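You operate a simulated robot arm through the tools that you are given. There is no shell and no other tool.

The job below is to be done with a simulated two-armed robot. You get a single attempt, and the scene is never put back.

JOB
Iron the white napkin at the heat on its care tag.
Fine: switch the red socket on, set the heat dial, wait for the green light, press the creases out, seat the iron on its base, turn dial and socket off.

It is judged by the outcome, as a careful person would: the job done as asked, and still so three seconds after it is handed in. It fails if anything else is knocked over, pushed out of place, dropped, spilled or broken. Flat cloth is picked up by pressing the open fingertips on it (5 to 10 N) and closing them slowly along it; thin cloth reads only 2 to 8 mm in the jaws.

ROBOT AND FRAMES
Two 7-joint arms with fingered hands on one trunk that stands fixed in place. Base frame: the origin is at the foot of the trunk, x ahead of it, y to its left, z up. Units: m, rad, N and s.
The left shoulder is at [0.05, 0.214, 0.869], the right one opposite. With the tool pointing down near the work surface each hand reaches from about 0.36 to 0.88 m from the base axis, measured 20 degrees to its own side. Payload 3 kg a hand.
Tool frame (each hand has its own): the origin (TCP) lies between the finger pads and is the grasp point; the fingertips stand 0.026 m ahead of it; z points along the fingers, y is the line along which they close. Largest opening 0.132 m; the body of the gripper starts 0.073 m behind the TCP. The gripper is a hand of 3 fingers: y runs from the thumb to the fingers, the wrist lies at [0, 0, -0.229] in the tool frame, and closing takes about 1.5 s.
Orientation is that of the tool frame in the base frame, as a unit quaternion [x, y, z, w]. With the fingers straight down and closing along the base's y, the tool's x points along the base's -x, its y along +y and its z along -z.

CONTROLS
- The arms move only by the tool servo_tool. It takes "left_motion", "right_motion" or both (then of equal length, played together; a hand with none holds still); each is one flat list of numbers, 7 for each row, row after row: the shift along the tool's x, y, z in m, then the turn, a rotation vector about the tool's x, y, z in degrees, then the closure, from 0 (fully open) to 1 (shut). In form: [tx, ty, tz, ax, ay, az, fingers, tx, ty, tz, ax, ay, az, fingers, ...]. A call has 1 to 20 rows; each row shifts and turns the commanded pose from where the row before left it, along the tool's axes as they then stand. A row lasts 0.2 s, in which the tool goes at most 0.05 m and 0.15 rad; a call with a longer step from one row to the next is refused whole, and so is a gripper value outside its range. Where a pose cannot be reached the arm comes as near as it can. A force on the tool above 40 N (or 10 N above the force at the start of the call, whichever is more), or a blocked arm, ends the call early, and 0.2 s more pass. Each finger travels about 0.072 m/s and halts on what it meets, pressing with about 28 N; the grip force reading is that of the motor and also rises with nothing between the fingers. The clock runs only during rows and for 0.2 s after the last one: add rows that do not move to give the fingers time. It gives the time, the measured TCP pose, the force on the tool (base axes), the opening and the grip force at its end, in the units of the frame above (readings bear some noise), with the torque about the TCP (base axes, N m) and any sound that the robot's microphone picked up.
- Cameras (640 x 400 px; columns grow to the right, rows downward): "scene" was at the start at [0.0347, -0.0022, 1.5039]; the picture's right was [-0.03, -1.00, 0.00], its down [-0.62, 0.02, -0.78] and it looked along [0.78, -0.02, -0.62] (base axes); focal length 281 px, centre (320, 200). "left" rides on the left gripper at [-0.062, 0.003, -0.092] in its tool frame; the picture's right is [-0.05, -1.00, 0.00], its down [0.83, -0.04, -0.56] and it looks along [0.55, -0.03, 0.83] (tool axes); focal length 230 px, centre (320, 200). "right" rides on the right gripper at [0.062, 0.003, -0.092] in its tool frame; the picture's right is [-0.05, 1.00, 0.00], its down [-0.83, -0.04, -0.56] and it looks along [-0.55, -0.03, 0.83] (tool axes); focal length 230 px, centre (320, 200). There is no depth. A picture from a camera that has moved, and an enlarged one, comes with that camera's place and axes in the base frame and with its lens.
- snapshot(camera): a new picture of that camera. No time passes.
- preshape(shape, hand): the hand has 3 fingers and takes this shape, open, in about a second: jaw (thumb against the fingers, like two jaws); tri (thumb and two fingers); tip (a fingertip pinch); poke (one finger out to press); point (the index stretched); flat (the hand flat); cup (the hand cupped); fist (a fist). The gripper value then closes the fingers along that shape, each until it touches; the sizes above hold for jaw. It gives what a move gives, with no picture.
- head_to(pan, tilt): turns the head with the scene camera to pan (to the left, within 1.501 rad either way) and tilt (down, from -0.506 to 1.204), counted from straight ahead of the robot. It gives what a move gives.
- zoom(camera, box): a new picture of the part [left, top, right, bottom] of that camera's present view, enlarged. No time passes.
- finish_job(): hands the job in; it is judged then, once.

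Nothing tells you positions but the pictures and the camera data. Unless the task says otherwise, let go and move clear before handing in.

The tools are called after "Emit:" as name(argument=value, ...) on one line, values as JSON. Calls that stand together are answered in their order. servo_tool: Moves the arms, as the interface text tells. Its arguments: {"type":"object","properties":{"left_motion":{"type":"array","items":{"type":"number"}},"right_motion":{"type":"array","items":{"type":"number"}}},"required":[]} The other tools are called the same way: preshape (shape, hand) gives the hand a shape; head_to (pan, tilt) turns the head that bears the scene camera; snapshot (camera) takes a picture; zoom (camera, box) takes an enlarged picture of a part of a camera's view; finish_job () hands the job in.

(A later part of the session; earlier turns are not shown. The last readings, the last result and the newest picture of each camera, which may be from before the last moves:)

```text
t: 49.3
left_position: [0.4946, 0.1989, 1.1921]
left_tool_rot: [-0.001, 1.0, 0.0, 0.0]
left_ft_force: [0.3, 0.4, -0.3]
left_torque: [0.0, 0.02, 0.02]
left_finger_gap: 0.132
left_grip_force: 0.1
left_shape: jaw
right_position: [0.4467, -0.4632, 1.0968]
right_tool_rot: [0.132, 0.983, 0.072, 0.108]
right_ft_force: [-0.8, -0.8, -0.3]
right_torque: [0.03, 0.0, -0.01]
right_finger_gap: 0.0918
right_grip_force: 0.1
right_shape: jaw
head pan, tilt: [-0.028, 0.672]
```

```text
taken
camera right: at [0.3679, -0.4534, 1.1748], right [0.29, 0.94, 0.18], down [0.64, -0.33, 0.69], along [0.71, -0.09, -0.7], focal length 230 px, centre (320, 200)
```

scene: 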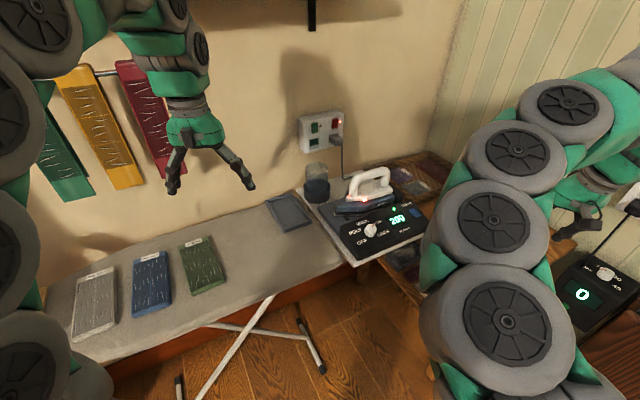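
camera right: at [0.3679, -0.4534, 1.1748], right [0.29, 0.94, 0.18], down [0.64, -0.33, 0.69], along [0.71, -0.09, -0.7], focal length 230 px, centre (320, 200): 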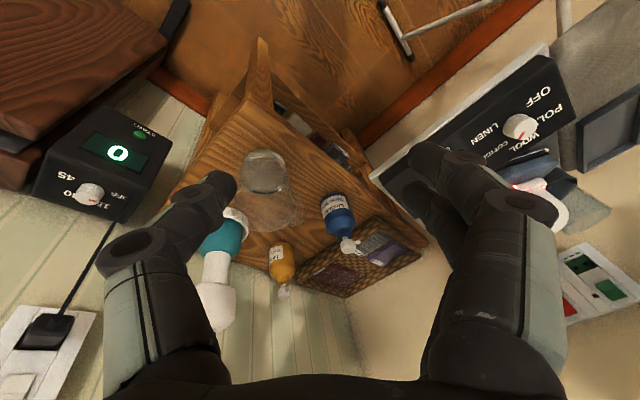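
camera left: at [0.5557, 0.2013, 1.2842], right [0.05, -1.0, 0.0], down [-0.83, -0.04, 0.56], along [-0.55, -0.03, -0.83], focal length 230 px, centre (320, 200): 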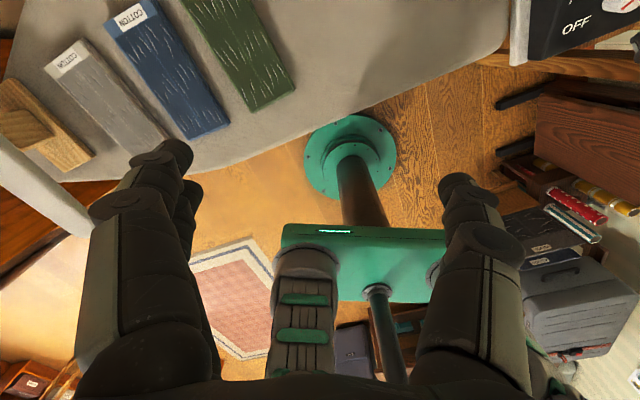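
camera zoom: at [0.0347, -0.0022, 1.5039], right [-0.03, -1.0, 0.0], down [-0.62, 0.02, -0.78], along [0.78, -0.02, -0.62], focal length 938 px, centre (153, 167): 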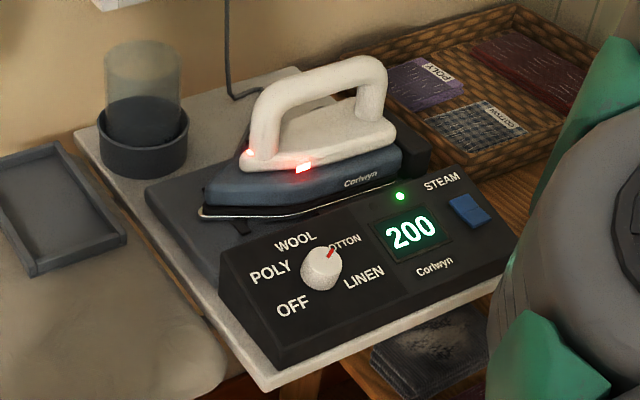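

The green light is on at 200 with the dial on COTTON. The handle bar runs along the base, centred near (0.746,-0.176,1.03). I'll pose the left hand to grip across it, yawed 63° clockwise and tilted so the wrist stays within reach.

Emit:
servo_tool(left_motion=[0, 0, 0, 0, 0, 8, 0, 0, 0, 0, 0, 0, 8, 0, 0, 0, 0, 0, 0, 8, 0, 0, 0, 0, 0, 0, 8, 0, 0, 0, 0, 0, 0, 8, 0, 0, 0, 0, 0, 0, 8, 0, 0, 0, 0, 0, 0, 8, 0, 0, 0, 0, 0, 0, 7, 0, 0, 0, 0, -7, 0, 0, 0, 0, 0, 0, -7, 0, 0, 0, 0, 0, 0, -6, 0, 0, 0, 0, 0, 0, 0, -7, 0, 0, 0, 0, 0, 0, -7, 0, 0, 0, 0, 0, 0, -7, 0, 0, 0, 0, 0, 0, -7, 0, 0])

Emit:
snapshot(camera="scene")

Emit:
snapshot(camera="left")

```text
t: 52.5
left_position: [0.4953, 0.1982, 1.193]
left_tool_rot: [0.535, 0.792, 0.019, 0.292]
left_ft_force: [0.4, -0.5, 0.5]
left_torque: [0.0, 0.01, -0.04]
left_finger_gap: 0.1318
left_grip_force: 0.0
left_shape: jaw
right_position: [0.4468, -0.4644, 1.0959]
right_tool_rot: [0.134, 0.983, 0.072, 0.106]
right_ft_force: [-0.1, 0.1, -0.5]
right_torque: [-0.03, 0.01, -0.03]
right_finger_gap: 0.0921
right_grip_force: 0.1
right_shape: jaw
head pan, tilt: [-0.028, 0.672]
```

```text
taken
```

scene: 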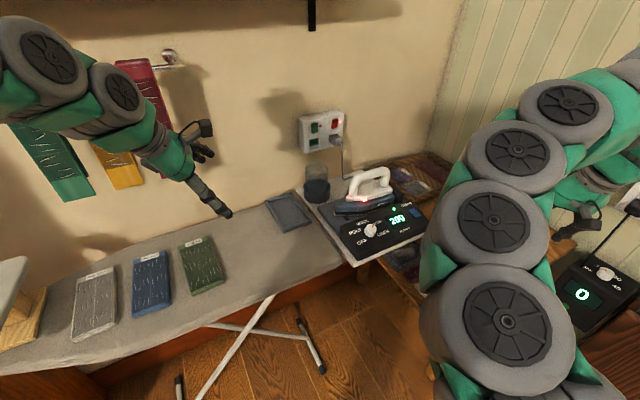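

```text
taken
camera left: at [0.468, 0.1717, 1.2972], right [-0.82, -0.47, -0.32], down [-0.52, 0.85, 0.08], along [0.24, 0.23, -0.94], focal length 230 px, centre (320, 200)
```

left: 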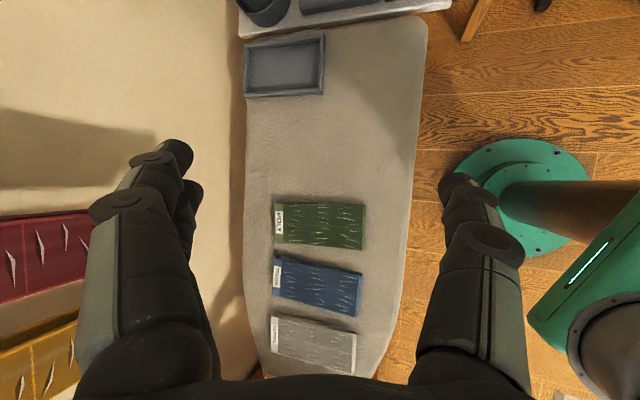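

The left hand is posed as intended. I'll bring it toward the handle, stopping well short to look with its camera.

Emit:
servo_tool(left_motion=[-0.03134, -0.0005, 0.02619, 0, 0, 0, 0, -0.03134, -0.0005, 0.02619, 0, 0, 0, 0, -0.03134, -0.0005, 0.02619, 0, 0, 0, 0, -0.03134, -0.0005, 0.02619, 0, 0, 0, 0, -0.03134, -0.0005, 0.02619, 0, 0, 0, 0, -0.03134, -0.0005, 0.02619, 0, 0, 0, 0, -0.03134, -0.0005, 0.02619, 0, 0, 0, 0, -0.03134, -0.0005, 0.02619, 0, 0, 0, 0, -0.03134, -0.0005, 0.0131, 0, 0, 0, 0])

Emit:
snapshot(camera="scene")

Emit:
snapshot(camera="left")

Emit:
snapshot(camera="right")

```text
t: 54.5
left_position: [0.6727, -0.1088, 1.1299]
left_tool_rot: [0.535, 0.793, 0.02, 0.292]
left_ft_force: [-0.2, 1.1, -0.2]
left_torque: [0.01, 0.0, 0.01]
left_finger_gap: 0.1315
left_grip_force: 0.1
left_shape: jaw
right_position: [0.4479, -0.4634, 1.0967]
right_tool_rot: [0.132, 0.983, 0.072, 0.106]
right_ft_force: [0.5, -0.4, 0.1]
right_torque: [-0.01, 0.03, 0.0]
right_finger_gap: 0.0919
right_grip_force: 0.0
right_shape: jaw
head pan, tilt: [-0.028, 0.672]
```

```text
taken
```

scene: 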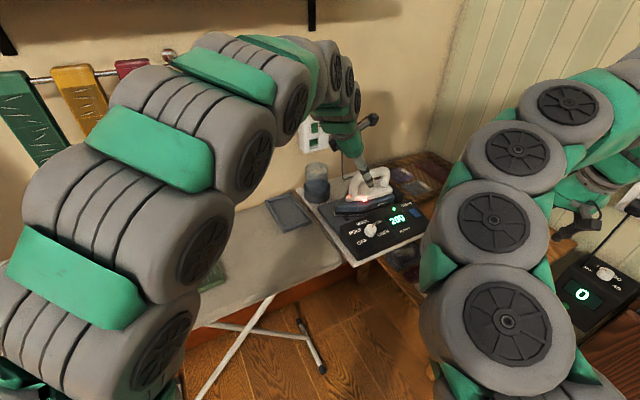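

```text
taken
camera left: at [0.6459, -0.1354, 1.2338], right [-0.82, -0.47, -0.32], down [-0.52, 0.85, 0.08], along [0.23, 0.23, -0.94], focal length 230 px, centre (320, 200)
```

left: 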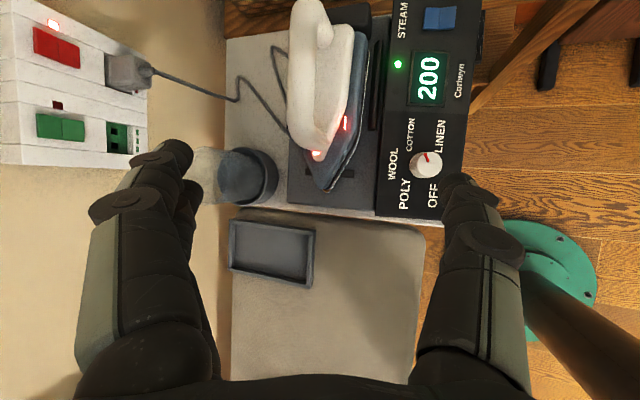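

```text
taken
camera right: at [0.3683, -0.4532, 1.1747], right [0.29, 0.94, 0.18], down [0.64, -0.33, 0.69], along [0.71, -0.09, -0.7], focal length 230 px, centre (320, 200)
```

right: 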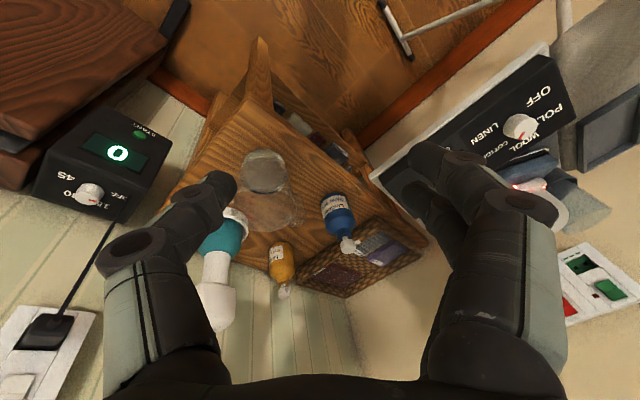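

The left camera looks down on the iron. I'll zoom in to measure the handle bar accurately.

Emit:
zoom(camera="left", box=[240, 0, 400, 200])

Emit:
zoom(camera="scene", box=[320, 100, 420, 225])

```text
2.00 times, centred on (320, 100) of left
camera zoom: at [0.6459, -0.1354, 1.2338], right [-0.82, -0.47, -0.32], down [-0.52, 0.85, 0.08], along [0.23, 0.23, -0.94], focal length 460 px, centre (320, 400)
```

zoom: 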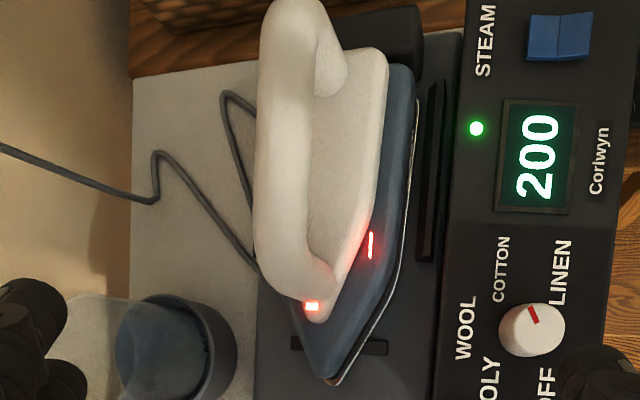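

```text
3.20 times, centred on (370, 162) of scene
camera zoom: at [0.0348, -0.0023, 1.5039], right [-0.03, -1.0, 0.0], down [-0.62, 0.02, -0.78], along [0.78, -0.02, -0.62], focal length 900 px, centre (160, 320)
```

zoom: 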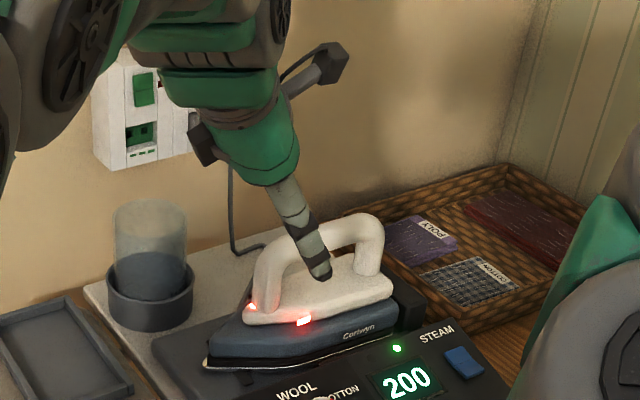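

Three views now agree that the handle bar centre is at (0.789,-0.187,1.001), with its axis along the base. I'll move to about 7 cm above it along the approach direction with a narrower jaw, then re-check.

Emit:
servo_tool(left_motion=[-0.0139, 0.007, 0.0372, 0, 0, 0, 0.35, -0.0139, 0.007, 0.0372, 0, 0, 0, 0.35, -0.0139, 0.007, 0.0372, 0, 0, 0, 0.35, 0, 0, 0, 0, 0, 0, 0.35])

Emit:
snapshot(camera="left")

Emit:
zoom(camera="scene", box=[320, 120, 420, 225])

```text
t: 55.5
left_position: [0.7562, -0.1652, 1.0628]
left_tool_rot: [0.536, 0.793, 0.02, 0.29]
left_ft_force: [0.3, -0.2, -1.2]
left_torque: [0.01, -0.03, 0.0]
left_finger_gap: 0.0863
left_grip_force: 0.1
left_shape: jaw
right_position: [0.4478, -0.4641, 1.0964]
right_tool_rot: [0.133, 0.983, 0.072, 0.107]
right_ft_force: [0.4, 0.7, -0.1]
right_torque: [0.02, 0.02, 0.01]
right_finger_gap: 0.0918
right_grip_force: 0.0
right_shape: jaw
head pan, tilt: [-0.028, 0.672]
```

```text
taken
camera left: at [0.7299, -0.1918, 1.1672], right [-0.82, -0.47, -0.32], down [-0.52, 0.85, 0.08], along [0.23, 0.23, -0.94], focal length 230 px, centre (320, 200)
```

left: 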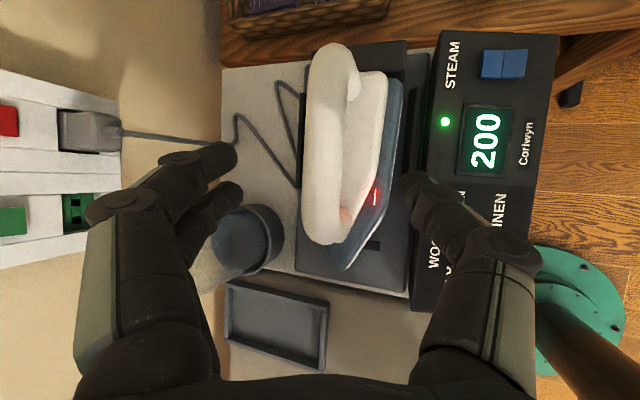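

```text
3.81 times, centred on (370, 172) of scene
camera zoom: at [0.0347, -0.0022, 1.5039], right [-0.03, -1.0, 0.0], down [-0.62, 0.02, -0.78], along [0.78, -0.02, -0.62], focal length 1072 px, centre (130, 305)
```

zoom: 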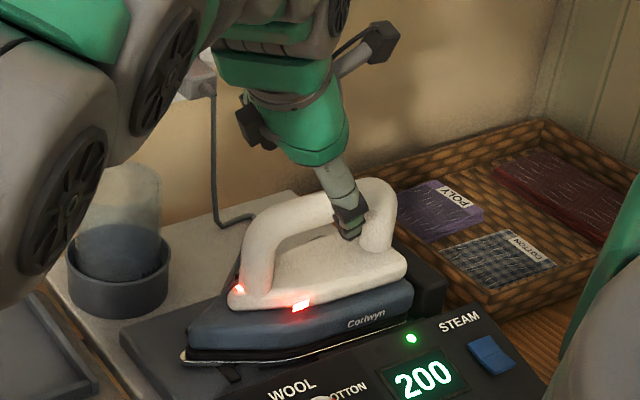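

The alignment is within a few millimetres. I'll descend the last 7 cm with a small correction toward the thumb.

Emit:
servo_tool(left_motion=[0, -0.0015, 0.0235, 0, 0, 0, 0.35, 0, -0.0015, 0.0235, 0, 0, 0, 0.35, 0, -0.001, 0.023, 0, 0, 0, 0.35, 0, 0, 0, 0, 0, 0, 0.35])

Emit:
snapshot(camera="left")

Emit:
zoom(camera="scene", box=[320, 120, 420, 225])

```text
t: 56.5
left_position: [0.7832, -0.1887, 1.0034]
left_tool_rot: [0.535, 0.793, 0.02, 0.291]
left_ft_force: [-0.4, 0.3, -0.4]
left_torque: [0.01, 0.0, 0.01]
left_finger_gap: 0.0862
left_grip_force: 0.0
left_shape: jaw
right_position: [0.4472, -0.4629, 1.0958]
right_tool_rot: [0.132, 0.983, 0.072, 0.107]
right_ft_force: [-0.5, -0.8, -0.3]
right_torque: [-0.03, -0.01, -0.01]
right_finger_gap: 0.0921
right_grip_force: 0.0
right_shape: jaw
head pan, tilt: [-0.028, 0.672]
```

```text
taken
camera left: at [0.7569, -0.215, 1.1074], right [-0.82, -0.47, -0.32], down [-0.52, 0.85, 0.08], along [0.23, 0.23, -0.94], focal length 230 px, centre (320, 200)
```

left: 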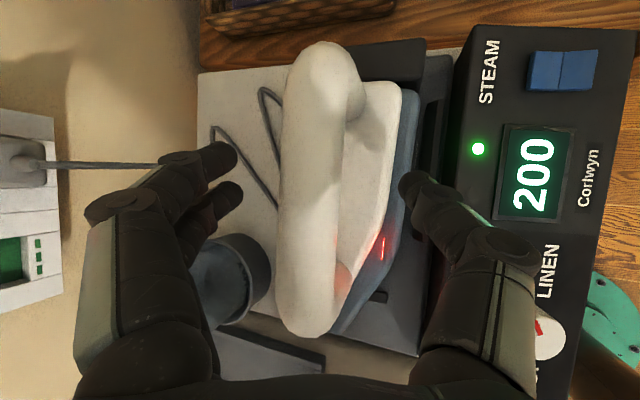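

```text
3.81 times, centred on (370, 172) of scene
camera zoom: at [0.0347, -0.0022, 1.5039], right [-0.03, -1.0, 0.0], down [-0.62, 0.02, -0.78], along [0.78, -0.02, -0.62], focal length 1072 px, centre (130, 305)
```

zoom: 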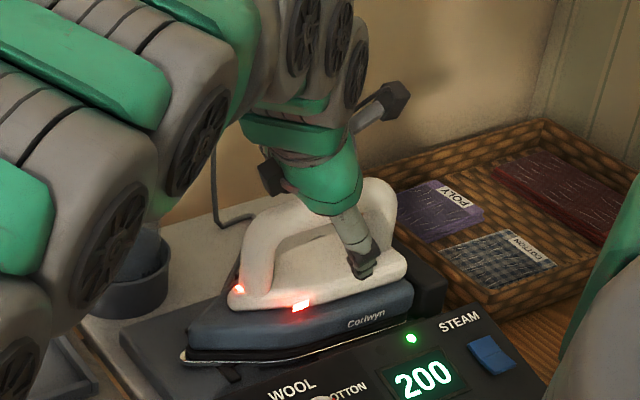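

The bar sits between the fingers, about 3–4 mm toward the finger side. I'll make that shift and close the grip.

Emit:
servo_tool(left_motion=[0, 0.003, 0, 0, 0, 0, 0.35, 0, 0, 0, 0, 0, 0, 0.5, 0, 0, 0, 0, 0, 0, 0.65, 0, 0, 0, 0, 0, 0, 0.8, 0, 0, 0, 0, 0, 0, 1, 0, 0, 0, 0, 0, 0, 1, 0, 0, 0, 0, 0, 0, 1, 0, 0, 0, 0, 0, 0, 1])

Emit:
snapshot(camera="left")

```text
t: 58.3
left_position: [0.7859, -0.1876, 1.0034]
left_tool_rot: [0.534, 0.793, 0.019, 0.291]
left_ft_force: [0.4, 0.5, -0.1]
left_torque: [0.01, -0.02, -0.02]
left_finger_gap: 0.0077
left_grip_force: 27.8
left_shape: jaw
right_position: [0.4464, -0.4639, 1.0967]
right_tool_rot: [0.133, 0.983, 0.072, 0.105]
right_ft_force: [-0.8, -0.2, -0.3]
right_torque: [0.0, -0.01, -0.02]
right_finger_gap: 0.0919
right_grip_force: 0.1
right_shape: jaw
head pan, tilt: [-0.028, 0.672]
```

```text
taken
camera left: at [0.7596, -0.2132, 1.1084], right [-0.82, -0.47, -0.32], down [-0.52, 0.85, 0.08], along [0.23, 0.23, -0.94], focal length 230 px, centre (320, 200)
```

left: 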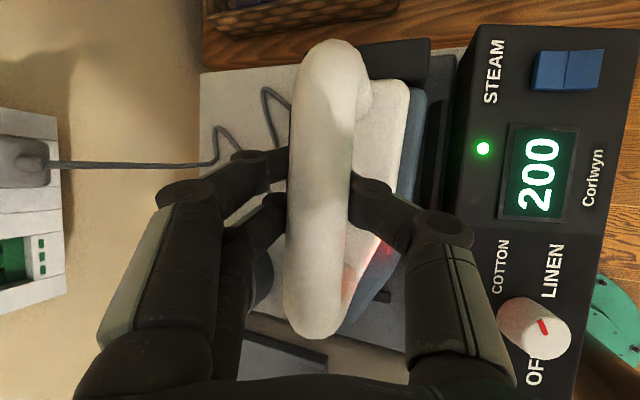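

The fingers have wrapped around and under the bar. I'll lift 2 cm straight up as a test.

Emit:
servo_tool(left_motion=[-0.0044, 0.0034, -0.0083, 0, 0, 0, 1, -0.0044, 0.0034, -0.0083, 0, 0, 0, 1, 0, 0, 0, 0, 0, 0, 1])

Emit:
snapshot(camera="left")

Emit:
zoom(camera="scene", box=[320, 120, 420, 225])

```text
t: 59.1
left_position: [0.7852, -0.1855, 1.0239]
left_tool_rot: [0.535, 0.793, 0.02, 0.291]
left_ft_force: [-0.2, -0.4, -10.9]
left_torque: [-0.04, -0.02, -0.01]
left_finger_gap: 0.0077
left_grip_force: 28.0
left_shape: jaw
right_position: [0.4472, -0.4628, 1.0967]
right_tool_rot: [0.133, 0.983, 0.073, 0.106]
right_ft_force: [0.6, 1.1, 0.5]
right_torque: [-0.01, 0.02, 0.02]
right_finger_gap: 0.0923
right_grip_force: 0.0
right_shape: jaw
head pan, tilt: [-0.028, 0.672]
```

```text
taken
camera left: at [0.7592, -0.2123, 1.1291], right [-0.82, -0.47, -0.32], down [-0.52, 0.85, 0.08], along [0.23, 0.23, -0.94], focal length 230 px, centre (320, 200)
```

left: 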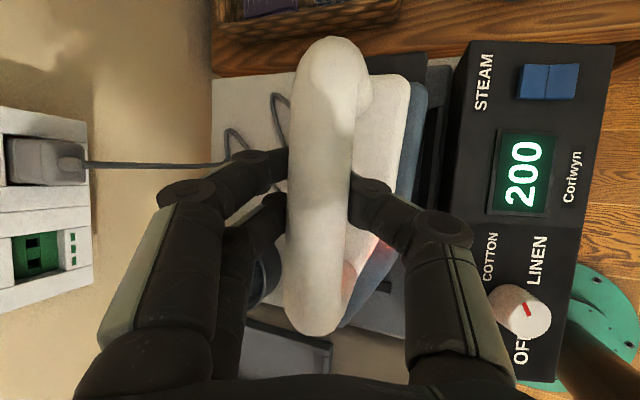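

```text
3.81 times, centred on (370, 172) of scene
camera zoom: at [0.0349, -0.0023, 1.5039], right [-0.03, -1.0, 0.0], down [-0.62, 0.02, -0.78], along [0.78, -0.02, -0.62], focal length 1072 px, centre (130, 305)
```

zoom: 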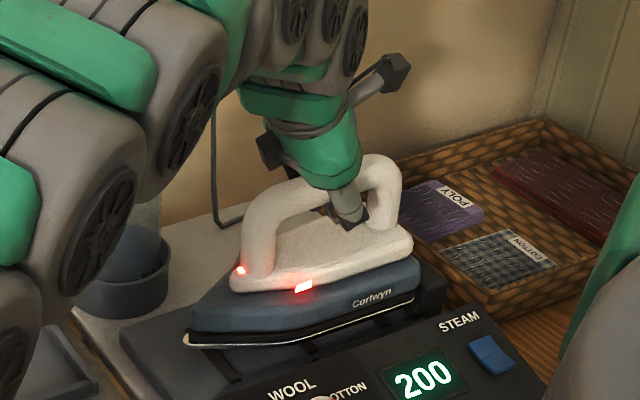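

The iron is off the base (about 1.1 kg), level and firmly held. I'll lift it clear, then carry it left toward the white napkin, gradually turning it counter-clockwise so it will lie along the napkin.

Emit:
servo_tool(left_motion=[-0.015, -0.0149, -0.0284, 0, 0, 0, 1, -0.015, -0.0149, -0.0284, 0, 0, 0, 1, 0.0369, 0.0027, -0.0171, -1.988, 1.549, -3.735, 1, 0.0371, 0.0057, -0.016, -1.988, 1.549, -3.735, 1, 0.037, 0.0086, -0.0147, -1.988, 1.549, -3.735, 1, 0.0368, 0.0115, -0.0133, -1.988, 1.549, -3.735, 1, 0.0363, 0.0143, -0.0119, -1.988, 1.549, -3.735, 1, 0.0356, 0.0171, -0.0104, -1.988, 1.549, -3.735, 1, 0.0346, 0.0196, -0.0088, -1.988, 1.549, -3.735, 1, 0.0334, 0.0222, -0.0072, -1.988, 1.549, -3.735, 1, 0.0321, 0.0245, -0.0055, -1.988, 1.549, -3.735, 1, 0.0305, 0.0267, -0.0038, -1.988, 1.549, -3.735, 1])

Emit:
snapshot(camera="scene")

Emit:
snapshot(camera="left")

```text
t: 61.7
left_position: [0.5878, 0.1692, 1.0639]
left_tool_rot: [0.191, 0.937, 0.13, 0.261]
left_ft_force: [-0.6, 1.1, -10.4]
left_torque: [0.02, 0.04, 0.03]
left_finger_gap: 0.0044
left_grip_force: 28.3
left_shape: jaw
right_position: [0.4477, -0.4634, 1.0973]
right_tool_rot: [0.133, 0.983, 0.072, 0.106]
right_ft_force: [0.0, -0.1, 0.2]
right_torque: [-0.05, 0.03, 0.02]
right_finger_gap: 0.0923
right_grip_force: 0.0
right_shape: jaw
head pan, tilt: [-0.028, 0.672]
```

```text
taken
```

scene: 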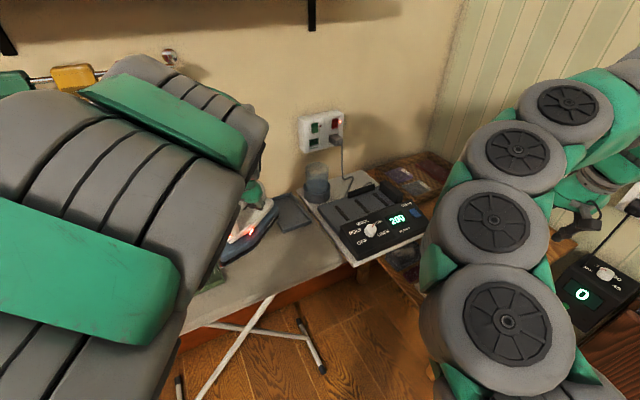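

```text
taken
camera left: at [0.5871, 0.1308, 1.1687], right [-0.25, -0.91, -0.32], down [-0.97, 0.23, 0.08], along [0.0, 0.33, -0.94], focal length 230 px, centre (320, 200)
```

left: 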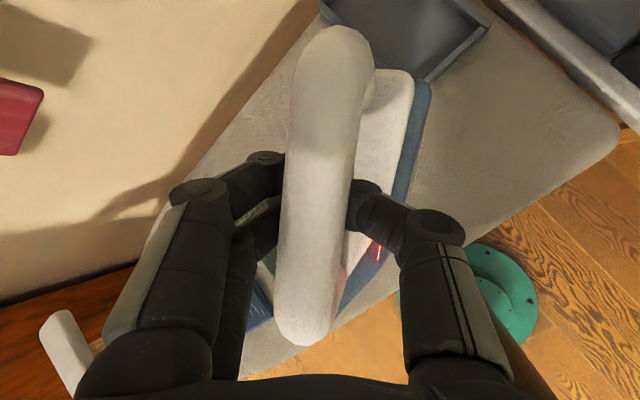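

The carry is steady. I'll continue the second half of the path to above the white napkin.

Emit:
servo_tool(left_motion=[0.0288, 0.0287, -0.002, -1.988, 1.549, -3.735, 1, 0.0269, 0.0306, -0.0002, -1.988, 1.549, -3.735, 1, 0.0248, 0.0323, 0.0016, -1.988, 1.549, -3.735, 1, 0.0226, 0.0337, 0.0034, -1.988, 1.549, -3.735, 1, 0.0203, 0.035, 0.0051, -1.988, 1.549, -3.735, 1, 0.0177, 0.036, 0.0069, -1.988, 1.549, -3.735, 1, 0.0152, 0.0369, 0.0086, -1.988, 1.549, -3.735, 1, 0.0125, 0.0374, 0.0103, -1.988, 1.549, -3.735, 1, 0.0097, 0.0377, 0.0118, -1.988, 1.549, -3.735, 1, 0.0069, 0.0379, 0.0134, -1.988, 1.549, -3.735, 1])

Emit:
snapshot(camera="scene")

Emit:
snapshot(camera="left")

```text
t: 63.9
left_position: [0.4301, 0.5423, 1.0523]
left_tool_rot: [-0.183, 0.938, 0.222, 0.191]
left_ft_force: [0.6, 0.9, -10.3]
left_torque: [0.0, 0.09, -0.01]
left_finger_gap: 0.004
left_grip_force: 28.0
left_shape: jaw
right_position: [0.4478, -0.4628, 1.0968]
right_tool_rot: [0.131, 0.983, 0.073, 0.107]
right_ft_force: [0.2, -0.2, -0.7]
right_torque: [-0.03, -0.02, 0.0]
right_finger_gap: 0.0923
right_grip_force: 0.0
right_shape: jaw
head pan, tilt: [-0.028, 0.672]
```

```text
taken
```

scene: 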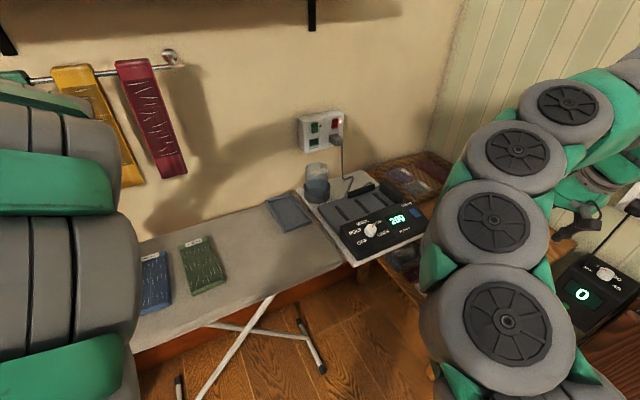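

```text
taken
camera left: at [0.4566, 0.5165, 1.1562], right [0.47, -0.82, -0.32], down [-0.85, -0.52, 0.08], along [-0.23, 0.24, -0.94], focal length 230 px, centre (320, 200)
```

left: 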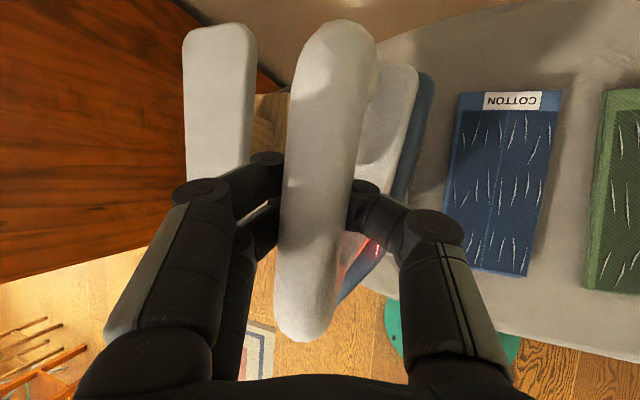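

The iron hangs above the white napkin, with the blue one clear to its right and a raised sleeve board (top about 0.95) to its left about 6 cm from the iron edge. I'll lower it toward the cloth.

Emit:
servo_tool(left_motion=[0.011, -0.0086, 0.0208, 0, 0, 0, 1, 0.011, -0.0086, 0.0208, 0, 0, 0, 1, 0, 0, 0, 0, 0, 0, 1])

Emit:
snapshot(camera="left")

Emit:
head_to(pan=0.6, tilt=0.75)

Emit:
snapshot(camera="scene")

```text
t: 64.7
left_position: [0.4321, 0.5433, 1.0023]
left_tool_rot: [-0.182, 0.939, 0.22, 0.191]
left_ft_force: [0.6, -0.4, -10.7]
left_torque: [-0.04, -0.01, -0.01]
left_finger_gap: 0.004
left_grip_force: 27.8
left_shape: jaw
right_position: [0.4467, -0.4622, 1.0966]
right_tool_rot: [0.133, 0.983, 0.073, 0.106]
right_ft_force: [-0.8, -0.2, -1.3]
right_torque: [-0.03, -0.02, 0.01]
right_finger_gap: 0.0921
right_grip_force: 0.2
right_shape: jaw
head pan, tilt: [-0.028, 0.672]
```

```text
taken
camera left: at [0.4575, 0.5161, 1.1064], right [0.47, -0.82, -0.32], down [-0.85, -0.52, 0.08], along [-0.23, 0.24, -0.94], focal length 230 px, centre (320, 200)
```

left: 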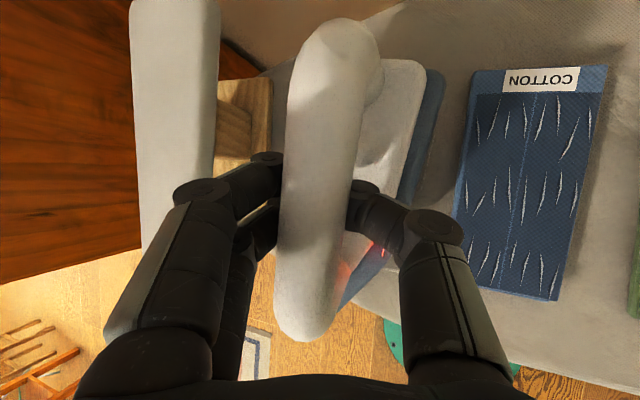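

```text
t: 65.7
left_position: [0.4315, 0.5428, 1.0029]
left_tool_rot: [-0.183, 0.939, 0.221, 0.191]
left_ft_force: [-0.6, 0.8, -10.1]
left_torque: [-0.01, 0.0, 0.02]
left_finger_gap: 0.0042
left_grip_force: 28.0
left_shape: jaw
right_position: [0.4464, -0.4634, 1.0972]
right_tool_rot: [0.133, 0.983, 0.072, 0.108]
right_ft_force: [0.3, -0.4, 0.4]
right_torque: [0.0, 0.0, 0.0]
right_finger_gap: 0.0918
right_grip_force: 0.1
right_shape: jaw
head pan, tilt: [0.6, 0.75]
```

```text
taken
```

scene: 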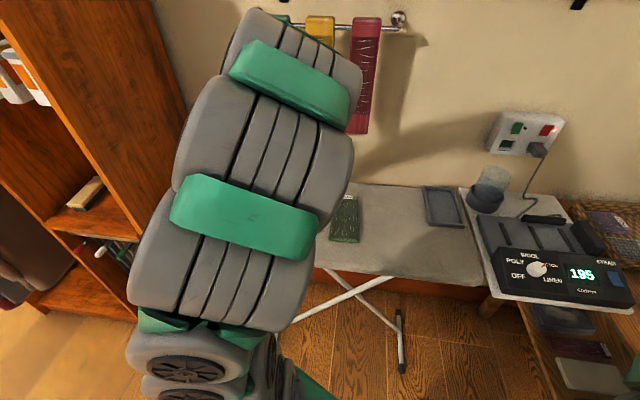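

The iron is cooling slowly off its base (195), so I'll work quickly. I'll lower until the cloth takes the weight.

Emit:
servo_tool(left_motion=[0.0062, -0.0048, 0.0116, 0, 0, 0, 1, 0.0013, -0.001, 0.0025, 0, 0, 0, 1, 0.0013, -0.001, 0.0025, 0, 0, 0, 1])

```text
t: 66.5
left_position: [0.4328, 0.5447, 0.9823]
left_tool_rot: [-0.183, 0.939, 0.221, 0.191]
left_ft_force: [1.3, 0.9, -6.5]
left_torque: [-0.05, 0.1, 0.01]
left_finger_gap: 0.0037
left_grip_force: 28.3
left_shape: jaw
right_position: [0.447, -0.4632, 1.097]
right_tool_rot: [0.132, 0.983, 0.072, 0.107]
right_ft_force: [-0.5, -0.3, 0.0]
right_torque: [0.02, 0.0, -0.01]
right_finger_gap: 0.0918
right_grip_force: 0.1
right_shape: jaw
head pan, tilt: [0.6, 0.75]
```

Contact: the cloth is taking some weight. I'll press a little more and begin a slow stroke along the napkin, watching the drag.

Emit:
servo_tool(left_motion=[0.0011, -0.0009, 0.0021, 0, 0, 0, 1, -0.0088, 0, 0.0047, 0, 0, 0, 1, -0.0088, 0, 0.0047, 0, 0, 0, 1, -0.0088, 0, 0.0047, 0, 0, 0, 1, -0.0088, 0, 0.0047, 0, 0, 0, 1])

Emit:
snapshot(camera="left")

```text
t: 67.7
left_position: [0.4656, 0.5637, 0.9787]
left_tool_rot: [-0.182, 0.939, 0.221, 0.191]
left_ft_force: [-2.5, -2.4, -2.9]
left_torque: [0.04, 0.0, 0.02]
left_finger_gap: 0.0034
left_grip_force: 27.8
left_shape: jaw
right_position: [0.4486, -0.4626, 1.0971]
right_tool_rot: [0.131, 0.983, 0.073, 0.107]
right_ft_force: [0.1, 0.0, -0.1]
right_torque: [-0.03, 0.03, -0.01]
right_finger_gap: 0.0921
right_grip_force: 0.0
right_shape: jaw
head pan, tilt: [0.6, 0.75]
```

```text
taken
camera left: at [0.4914, 0.537, 1.0832], right [0.47, -0.82, -0.32], down [-0.85, -0.52, 0.08], along [-0.23, 0.24, -0.94], focal length 230 px, centre (320, 200)
```

left: 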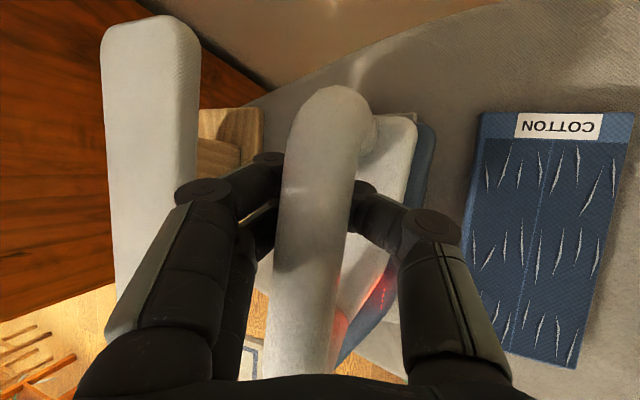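

The grip lets the bar slide lengthwise a little (about 3 N drag), so the iron follows once my fingers meet a handle post. That still works for strokes. I'll press slightly more and draw back toward the near edge.

Emit:
servo_tool(left_motion=[0.0009, -0.0007, 0.0017, 0, 0, 0, 1, 0.0088, 0, -0.0047, 0, 0, 0, 1, 0.0088, 0, -0.0047, 0, 0, 0, 1, 0.0088, 0, -0.0047, 0, 0, 0, 1, 0.0088, 0, -0.0047, 0, 0, 0, 1, 0.0088, 0, -0.0047, 0, 0, 0, 1, 0.0088, 0, -0.0047, 0, 0, 0, 1, 0.0088, 0, -0.0047, 0, 0, 0, 1])

Emit:
snapshot(camera="left")

Emit:
zoom(camera="scene", box=[440, 200, 640, 325])

```text
t: 69.5
left_position: [0.4034, 0.5319, 0.9776]
left_tool_rot: [-0.183, 0.938, 0.222, 0.192]
left_ft_force: [-0.1, 0.6, -1.2]
left_torque: [-0.02, 0.01, 0.03]
left_finger_gap: 0.003
left_grip_force: 28.0
left_shape: jaw
right_position: [0.4474, -0.4631, 1.096]
right_tool_rot: [0.132, 0.983, 0.073, 0.107]
right_ft_force: [0.4, -0.1, -0.2]
right_torque: [-0.01, 0.02, -0.01]
right_finger_gap: 0.0916
right_grip_force: 0.0
right_shape: jaw
head pan, tilt: [0.6, 0.75]
```

```text
taken
camera left: at [0.4289, 0.5046, 1.0815], right [0.47, -0.82, -0.32], down [-0.85, -0.52, 0.08], along [-0.23, 0.24, -0.94], focal length 230 px, centre (320, 200)
```

left: 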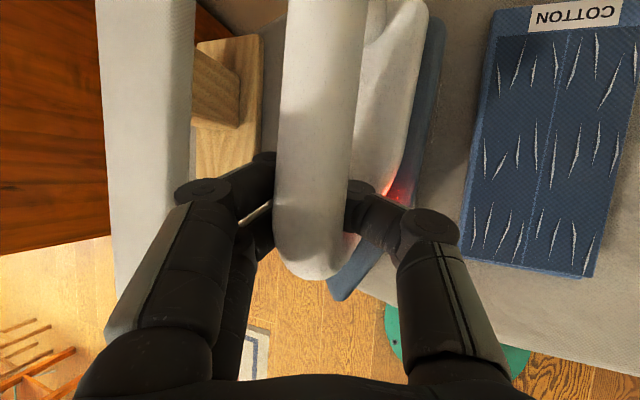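

```text
3.20 times, centred on (540, 262) of scene
camera zoom: at [0.0172, 0.0469, 1.4973], right [0.56, -0.83, 0.0], down [-0.56, -0.39, -0.73], along [0.6, 0.41, -0.68], focal length 900 px, centre (-384, 0)
```

zoom: 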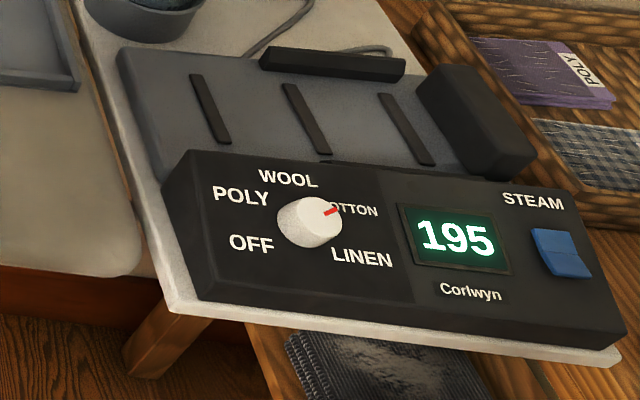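

The temperature is holding at 195. My fingers are near the front post, so I'll keep drawing back so the wide part of the sole covers the near edge, then stroke forward again.

Emit:
servo_tool(left_motion=[0.0094, -0.0003, -0.0038, 0, 0, 0, 1, 0.0088, 0, -0.0047, 0, 0, 0, 1, 0.0088, 0, -0.0047, 0, 0, 0, 1, 0.0088, 0, -0.0047, 0, 0, 0, 1, 0.0088, 0, -0.0047, 0, 0, 0, 1, 0.0088, 0, -0.0047, 0, 0, 0, 1, 0.0088, 0, -0.0047, 0, 0, 0, 1])

Emit:
snapshot(camera="left")

```text
t: 71.1
left_position: [0.388, 0.522, 0.9761]
left_tool_rot: [-0.182, 0.939, 0.221, 0.192]
left_ft_force: [5.1, 0.7, 1.6]
left_torque: [0.07, -0.04, -0.05]
left_finger_gap: 0.0032
left_grip_force: 28.9
left_shape: jaw
left hand out of reach, approached as far as the arm can: row 3, 4, 5, 6, 7
right_position: [0.4479, -0.4625, 1.0953]
right_tool_rot: [0.132, 0.983, 0.072, 0.107]
right_ft_force: [-0.3, -0.3, -1.0]
right_torque: [-0.01, -0.01, -0.03]
right_finger_gap: 0.0921
right_grip_force: 0.0
right_shape: jaw
head pan, tilt: [0.6, 0.75]
```

```text
taken
camera left: at [0.4127, 0.4945, 1.0799], right [0.47, -0.82, -0.32], down [-0.85, -0.52, 0.08], along [-0.23, 0.24, -0.94], focal length 230 px, centre (320, 200)
```

left: 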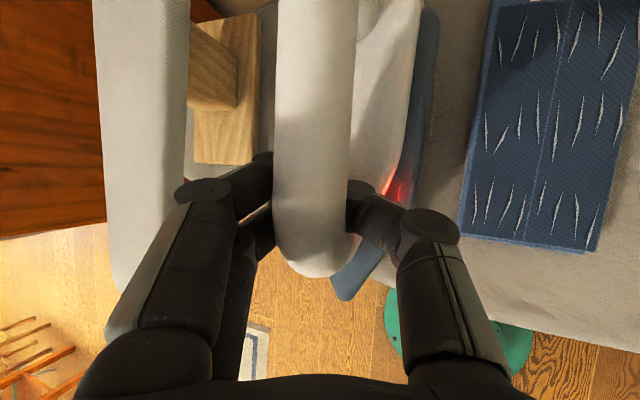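

The arm can't come nearer than this, but the wide part of the sole now reaches the near edge. Now a long forward stroke to the far edge.

Emit:
servo_tool(left_motion=[-0.0088, 0, 0.0047, 0, 0, 0, 1, -0.0088, 0, 0.0047, 0, 0, 0, 1, -0.0088, 0, 0.0047, 0, 0, 0, 1, -0.0088, 0, 0.0047, 0, 0, 0, 1, -0.0088, 0, 0.0047, 0, 0, 0, 1, -0.0088, 0, 0.0047, 0, 0, 0, 1, -0.0088, 0, 0.0047, 0, 0, 0, 1, -0.0088, 0, 0.0047, 0, 0, 0, 1, -0.0088, 0, 0.0047, 0, 0, 0, 1, -0.0088, 0, 0.0047, 0, 0, 0, 1])

Emit:
snapshot(camera="left")

```text
t: 73.3
left_position: [0.4761, 0.5676, 0.975]
left_tool_rot: [-0.182, 0.939, 0.222, 0.192]
left_ft_force: [-1.8, -0.8, -1.2]
left_torque: [-0.01, 0.04, 0.0]
left_finger_gap: 0.0031
left_grip_force: 28.8
left_shape: jaw
right_position: [0.4472, -0.4628, 1.0953]
right_tool_rot: [0.133, 0.983, 0.072, 0.107]
right_ft_force: [-0.4, 0.2, 0.7]
right_torque: [0.05, 0.01, 0.0]
right_finger_gap: 0.092
right_grip_force: 0.0
right_shape: jaw
head pan, tilt: [0.6, 0.75]
```

```text
taken
camera left: at [0.5014, 0.5405, 1.08], right [0.47, -0.82, -0.32], down [-0.85, -0.52, 0.08], along [-0.23, 0.24, -0.94], focal length 230 px, centre (320, 200)
```

left: 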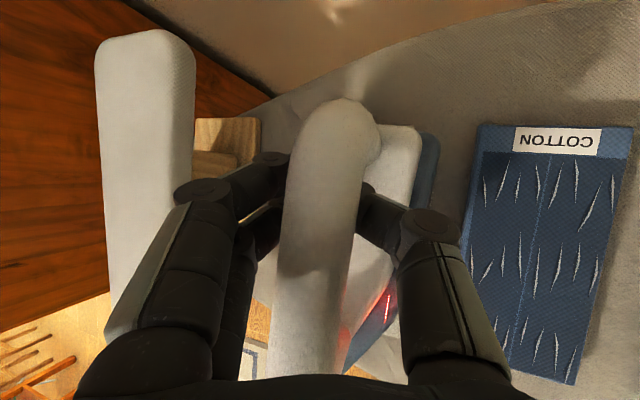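

The heel now reaches the far edge of the napkin. I'll shift 1 cm right for a back stroke, then 1 cm left of centre for a forward stroke, so both sides get full coverage.

Emit:
servo_tool(left_motion=[-0.0012, -0.0097, -0.0022, 0, 0, 0, 1, 0.0088, 0, -0.0047, 0, 0, 0, 1, 0.0088, 0, -0.0047, 0, 0, 0, 1, 0.0088, 0, -0.0047, 0, 0, 0, 1, 0.0088, 0, -0.0047, 0, 0, 0, 1, 0.0088, 0, -0.0047, 0, 0, 0, 1, 0.0088, 0, -0.0047, 0, 0, 0, 1, 0.0088, 0, -0.0047, 0, 0, 0, 1, 0.0088, 0, -0.0047, 0, 0, 0, 1, 0.0088, 0, -0.0047, 0, 0, 0, 1, 0.0016, 0.0094, 0.003, 0, 0, 0, 1, 0.0016, 0.0094, 0.003, 0, 0, 0, 1])

Emit:
servo_tool(left_motion=[-0.0088, 0, 0.0047, 0, 0, 0, 1, -0.0088, 0, 0.0047, 0, 0, 0, 1, -0.0088, 0, 0.0047, 0, 0, 0, 1, -0.0088, 0, 0.0047, 0, 0, 0, 1, -0.0088, 0, 0.0047, 0, 0, 0, 1, -0.0088, 0, 0.0047, 0, 0, 0, 1, -0.0088, 0, 0.0047, 0, 0, 0, 1, -0.0088, 0, 0.0047, 0, 0, 0, 1, -0.0088, 0, 0.0047, 0, 0, 0, 1])

Emit:
snapshot(camera="left")

Emit:
zoom(camera="scene", box=[440, 200, 640, 325])

```text
t: 75.9
left_position: [0.3927, 0.5352, 0.9736]
left_tool_rot: [-0.182, 0.939, 0.222, 0.191]
left_ft_force: [1.7, -0.6, -0.8]
left_torque: [0.01, 0.02, 0.01]
left_finger_gap: 0.0028
left_grip_force: 28.5
left_shape: jaw
right_position: [0.4466, -0.4625, 1.0959]
right_tool_rot: [0.133, 0.983, 0.073, 0.107]
right_ft_force: [0.2, 0.3, 0.4]
right_torque: [0.0, -0.01, -0.01]
right_finger_gap: 0.0924
right_grip_force: 0.0
right_shape: jaw
head pan, tilt: [0.6, 0.75]
```

```text
t: 77.9
left_position: [0.4734, 0.5772, 0.975]
left_tool_rot: [-0.182, 0.939, 0.221, 0.192]
left_ft_force: [-0.4, -0.4, -7.5]
left_torque: [0.16, 0.03, -0.03]
left_finger_gap: 0.0025
left_grip_force: 27.8
left_shape: jaw
right_position: [0.4477, -0.4623, 1.0969]
right_tool_rot: [0.133, 0.983, 0.072, 0.106]
right_ft_force: [0.2, 0.1, -0.4]
right_torque: [0.01, 0.01, -0.01]
right_finger_gap: 0.0922
right_grip_force: 0.0
right_shape: jaw
head pan, tilt: [0.6, 0.75]
```

```text
taken
camera left: at [0.4982, 0.5504, 1.0795], right [0.47, -0.82, -0.32], down [-0.85, -0.52, 0.08], along [-0.23, 0.24, -0.94], focal length 230 px, centre (320, 200)
```

left: 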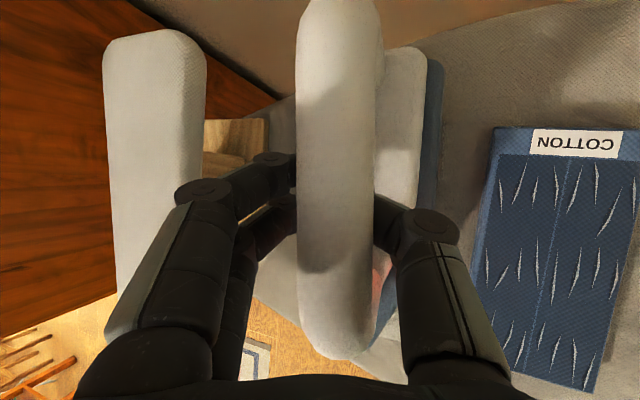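

```text
3.20 times, centred on (540, 262) of scene
camera zoom: at [0.0173, 0.047, 1.4973], right [0.56, -0.83, 0.0], down [-0.56, -0.39, -0.73], along [0.6, 0.41, -0.68], focal length 900 px, centre (-384, 0)
```

zoom: 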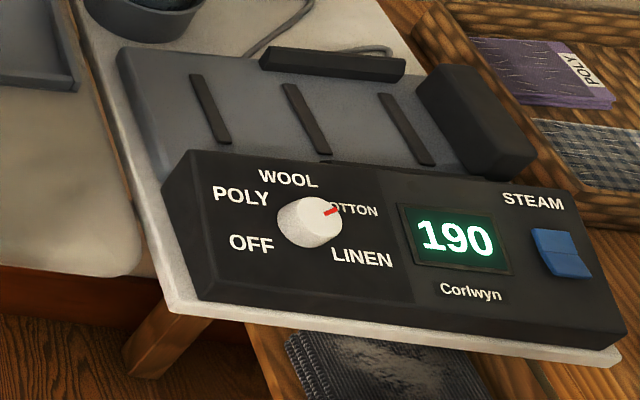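

On this stroke the iron moved with the hand and has gone slightly past the far edge, and it is now centred in my grip again. I'll lift it and shift it right to see how the napkin looks.

Emit:
servo_tool(left_motion=[-0.011, 0.0086, -0.0207, 0, 0, 0, 1, -0.011, 0.0086, -0.0207, 0, 0, 0, 1, -0.011, 0.0086, -0.0207, 0, 0, 0, 1, -0.011, 0.0086, -0.0207, 0, 0, 0, 1])

Emit:
snapshot(camera="left")

Emit:
snapshot(camera="scene")

```text
t: 78.9
left_position: [0.4709, 0.5758, 1.0763]
left_tool_rot: [-0.182, 0.939, 0.221, 0.191]
left_ft_force: [-0.5, 0.8, -11.0]
left_torque: [0.16, 0.07, -0.02]
left_finger_gap: 0.0021
left_grip_force: 28.2
left_shape: jaw
right_position: [0.448, -0.4632, 1.0953]
right_tool_rot: [0.133, 0.983, 0.072, 0.108]
right_ft_force: [0.0, 0.3, 0.3]
right_torque: [0.01, 0.02, -0.03]
right_finger_gap: 0.092
right_grip_force: 0.1
right_shape: jaw
head pan, tilt: [0.6, 0.75]
```

```text
taken
camera left: at [0.4962, 0.5488, 1.1798], right [0.47, -0.82, -0.32], down [-0.85, -0.52, 0.08], along [-0.23, 0.24, -0.94], focal length 230 px, centre (320, 200)
```

left: 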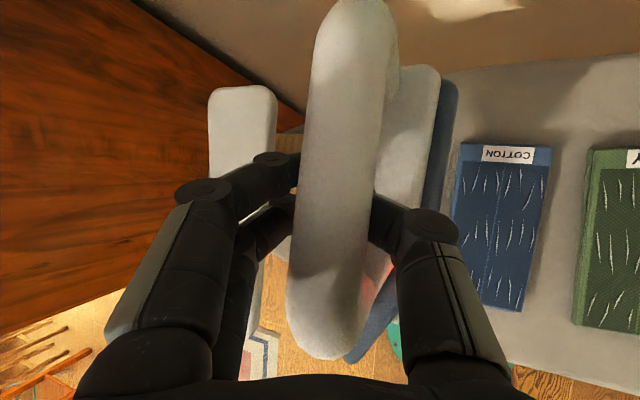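

```text
taken
```

scene: 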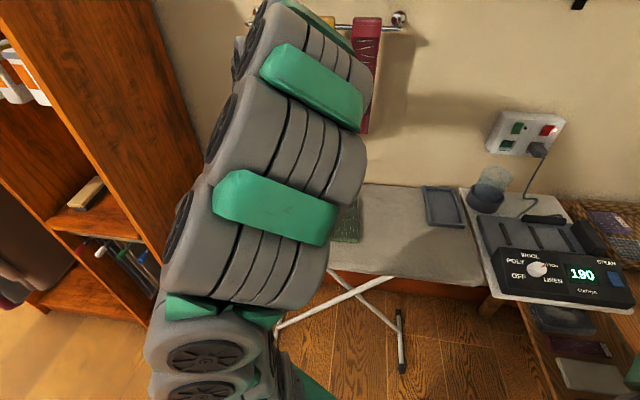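

The iron hangs steadily. I'll move it right, clear of the white napkin, to inspect the cloth.

Emit:
servo_tool(left_motion=[-0.0072, -0.0423, -0.0137, 0, 0, 0, 1, -0.0072, -0.0423, -0.0137, 0, 0, 0, 1, -0.0072, -0.0423, -0.0137, 0, 0, 0, 1, -0.0072, -0.0423, -0.0137, 0, 0, 0, 1, -0.0072, -0.0423, -0.0137, 0, 0, 0, 1, -0.0072, -0.0423, -0.0137, 0, 0, 0, 1])

Emit:
snapshot(camera="scene")

Emit:
snapshot(camera="left")

```text
t: 80.3
left_position: [0.5908, 0.3369, 1.0762]
left_tool_rot: [-0.182, 0.939, 0.222, 0.191]
left_ft_force: [0.9, -2.0, -10.4]
left_torque: [0.17, 0.07, -0.03]
left_finger_gap: 0.0024
left_grip_force: 28.2
left_shape: jaw
right_position: [0.4477, -0.4634, 1.096]
right_tool_rot: [0.132, 0.983, 0.072, 0.107]
right_ft_force: [-0.9, -0.2, 0.1]
right_torque: [-0.02, 0.0, 0.0]
right_finger_gap: 0.0917
right_grip_force: 0.0
right_shape: jaw
head pan, tilt: [0.6, 0.75]
```

```text
taken
```

scene: 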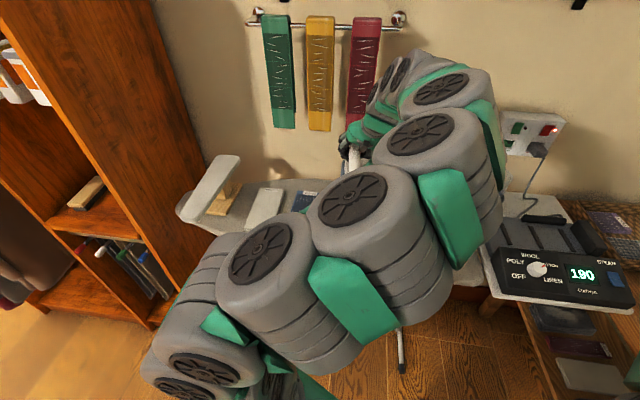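

```text
taken
camera left: at [0.6159, 0.3096, 1.1801], right [0.47, -0.82, -0.32], down [-0.85, -0.52, 0.08], along [-0.23, 0.24, -0.94], focal length 230 px, centre (320, 200)
```

left: 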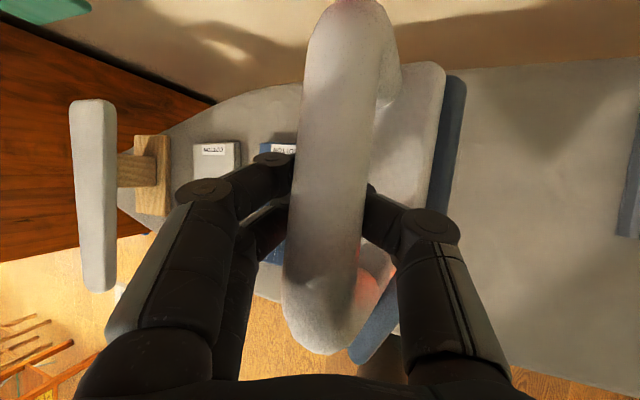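

Emit:
zoom(camera="scene", box=[180, 150, 340, 250])

Emit:
zoom(camera="left", box=[120, 100, 320, 225])

```text
4.00 times, centred on (260, 200) of scene
camera zoom: at [0.0173, 0.0469, 1.4973], right [0.56, -0.83, 0.0], down [-0.56, -0.39, -0.73], along [0.6, 0.41, -0.68], focal length 1125 px, centre (560, 200)
```

zoom: 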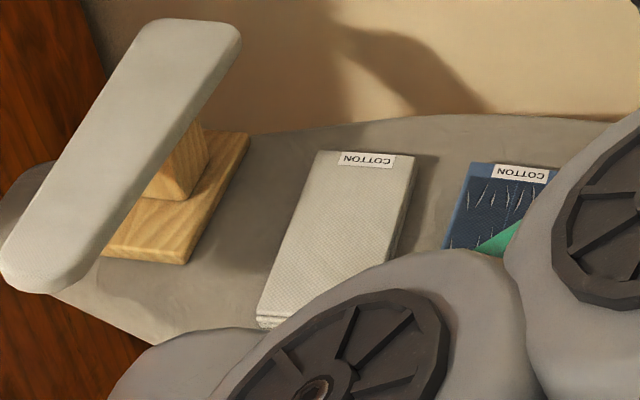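

```text
3.20 times, centred on (220, 162) of left
camera zoom: at [0.6159, 0.3096, 1.1801], right [0.47, -0.82, -0.32], down [-0.85, -0.52, 0.08], along [-0.23, 0.24, -0.94], focal length 736 px, centre (640, 320)
```

zoom: 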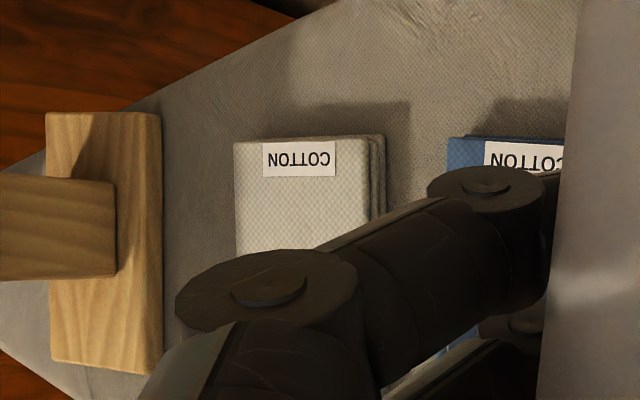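

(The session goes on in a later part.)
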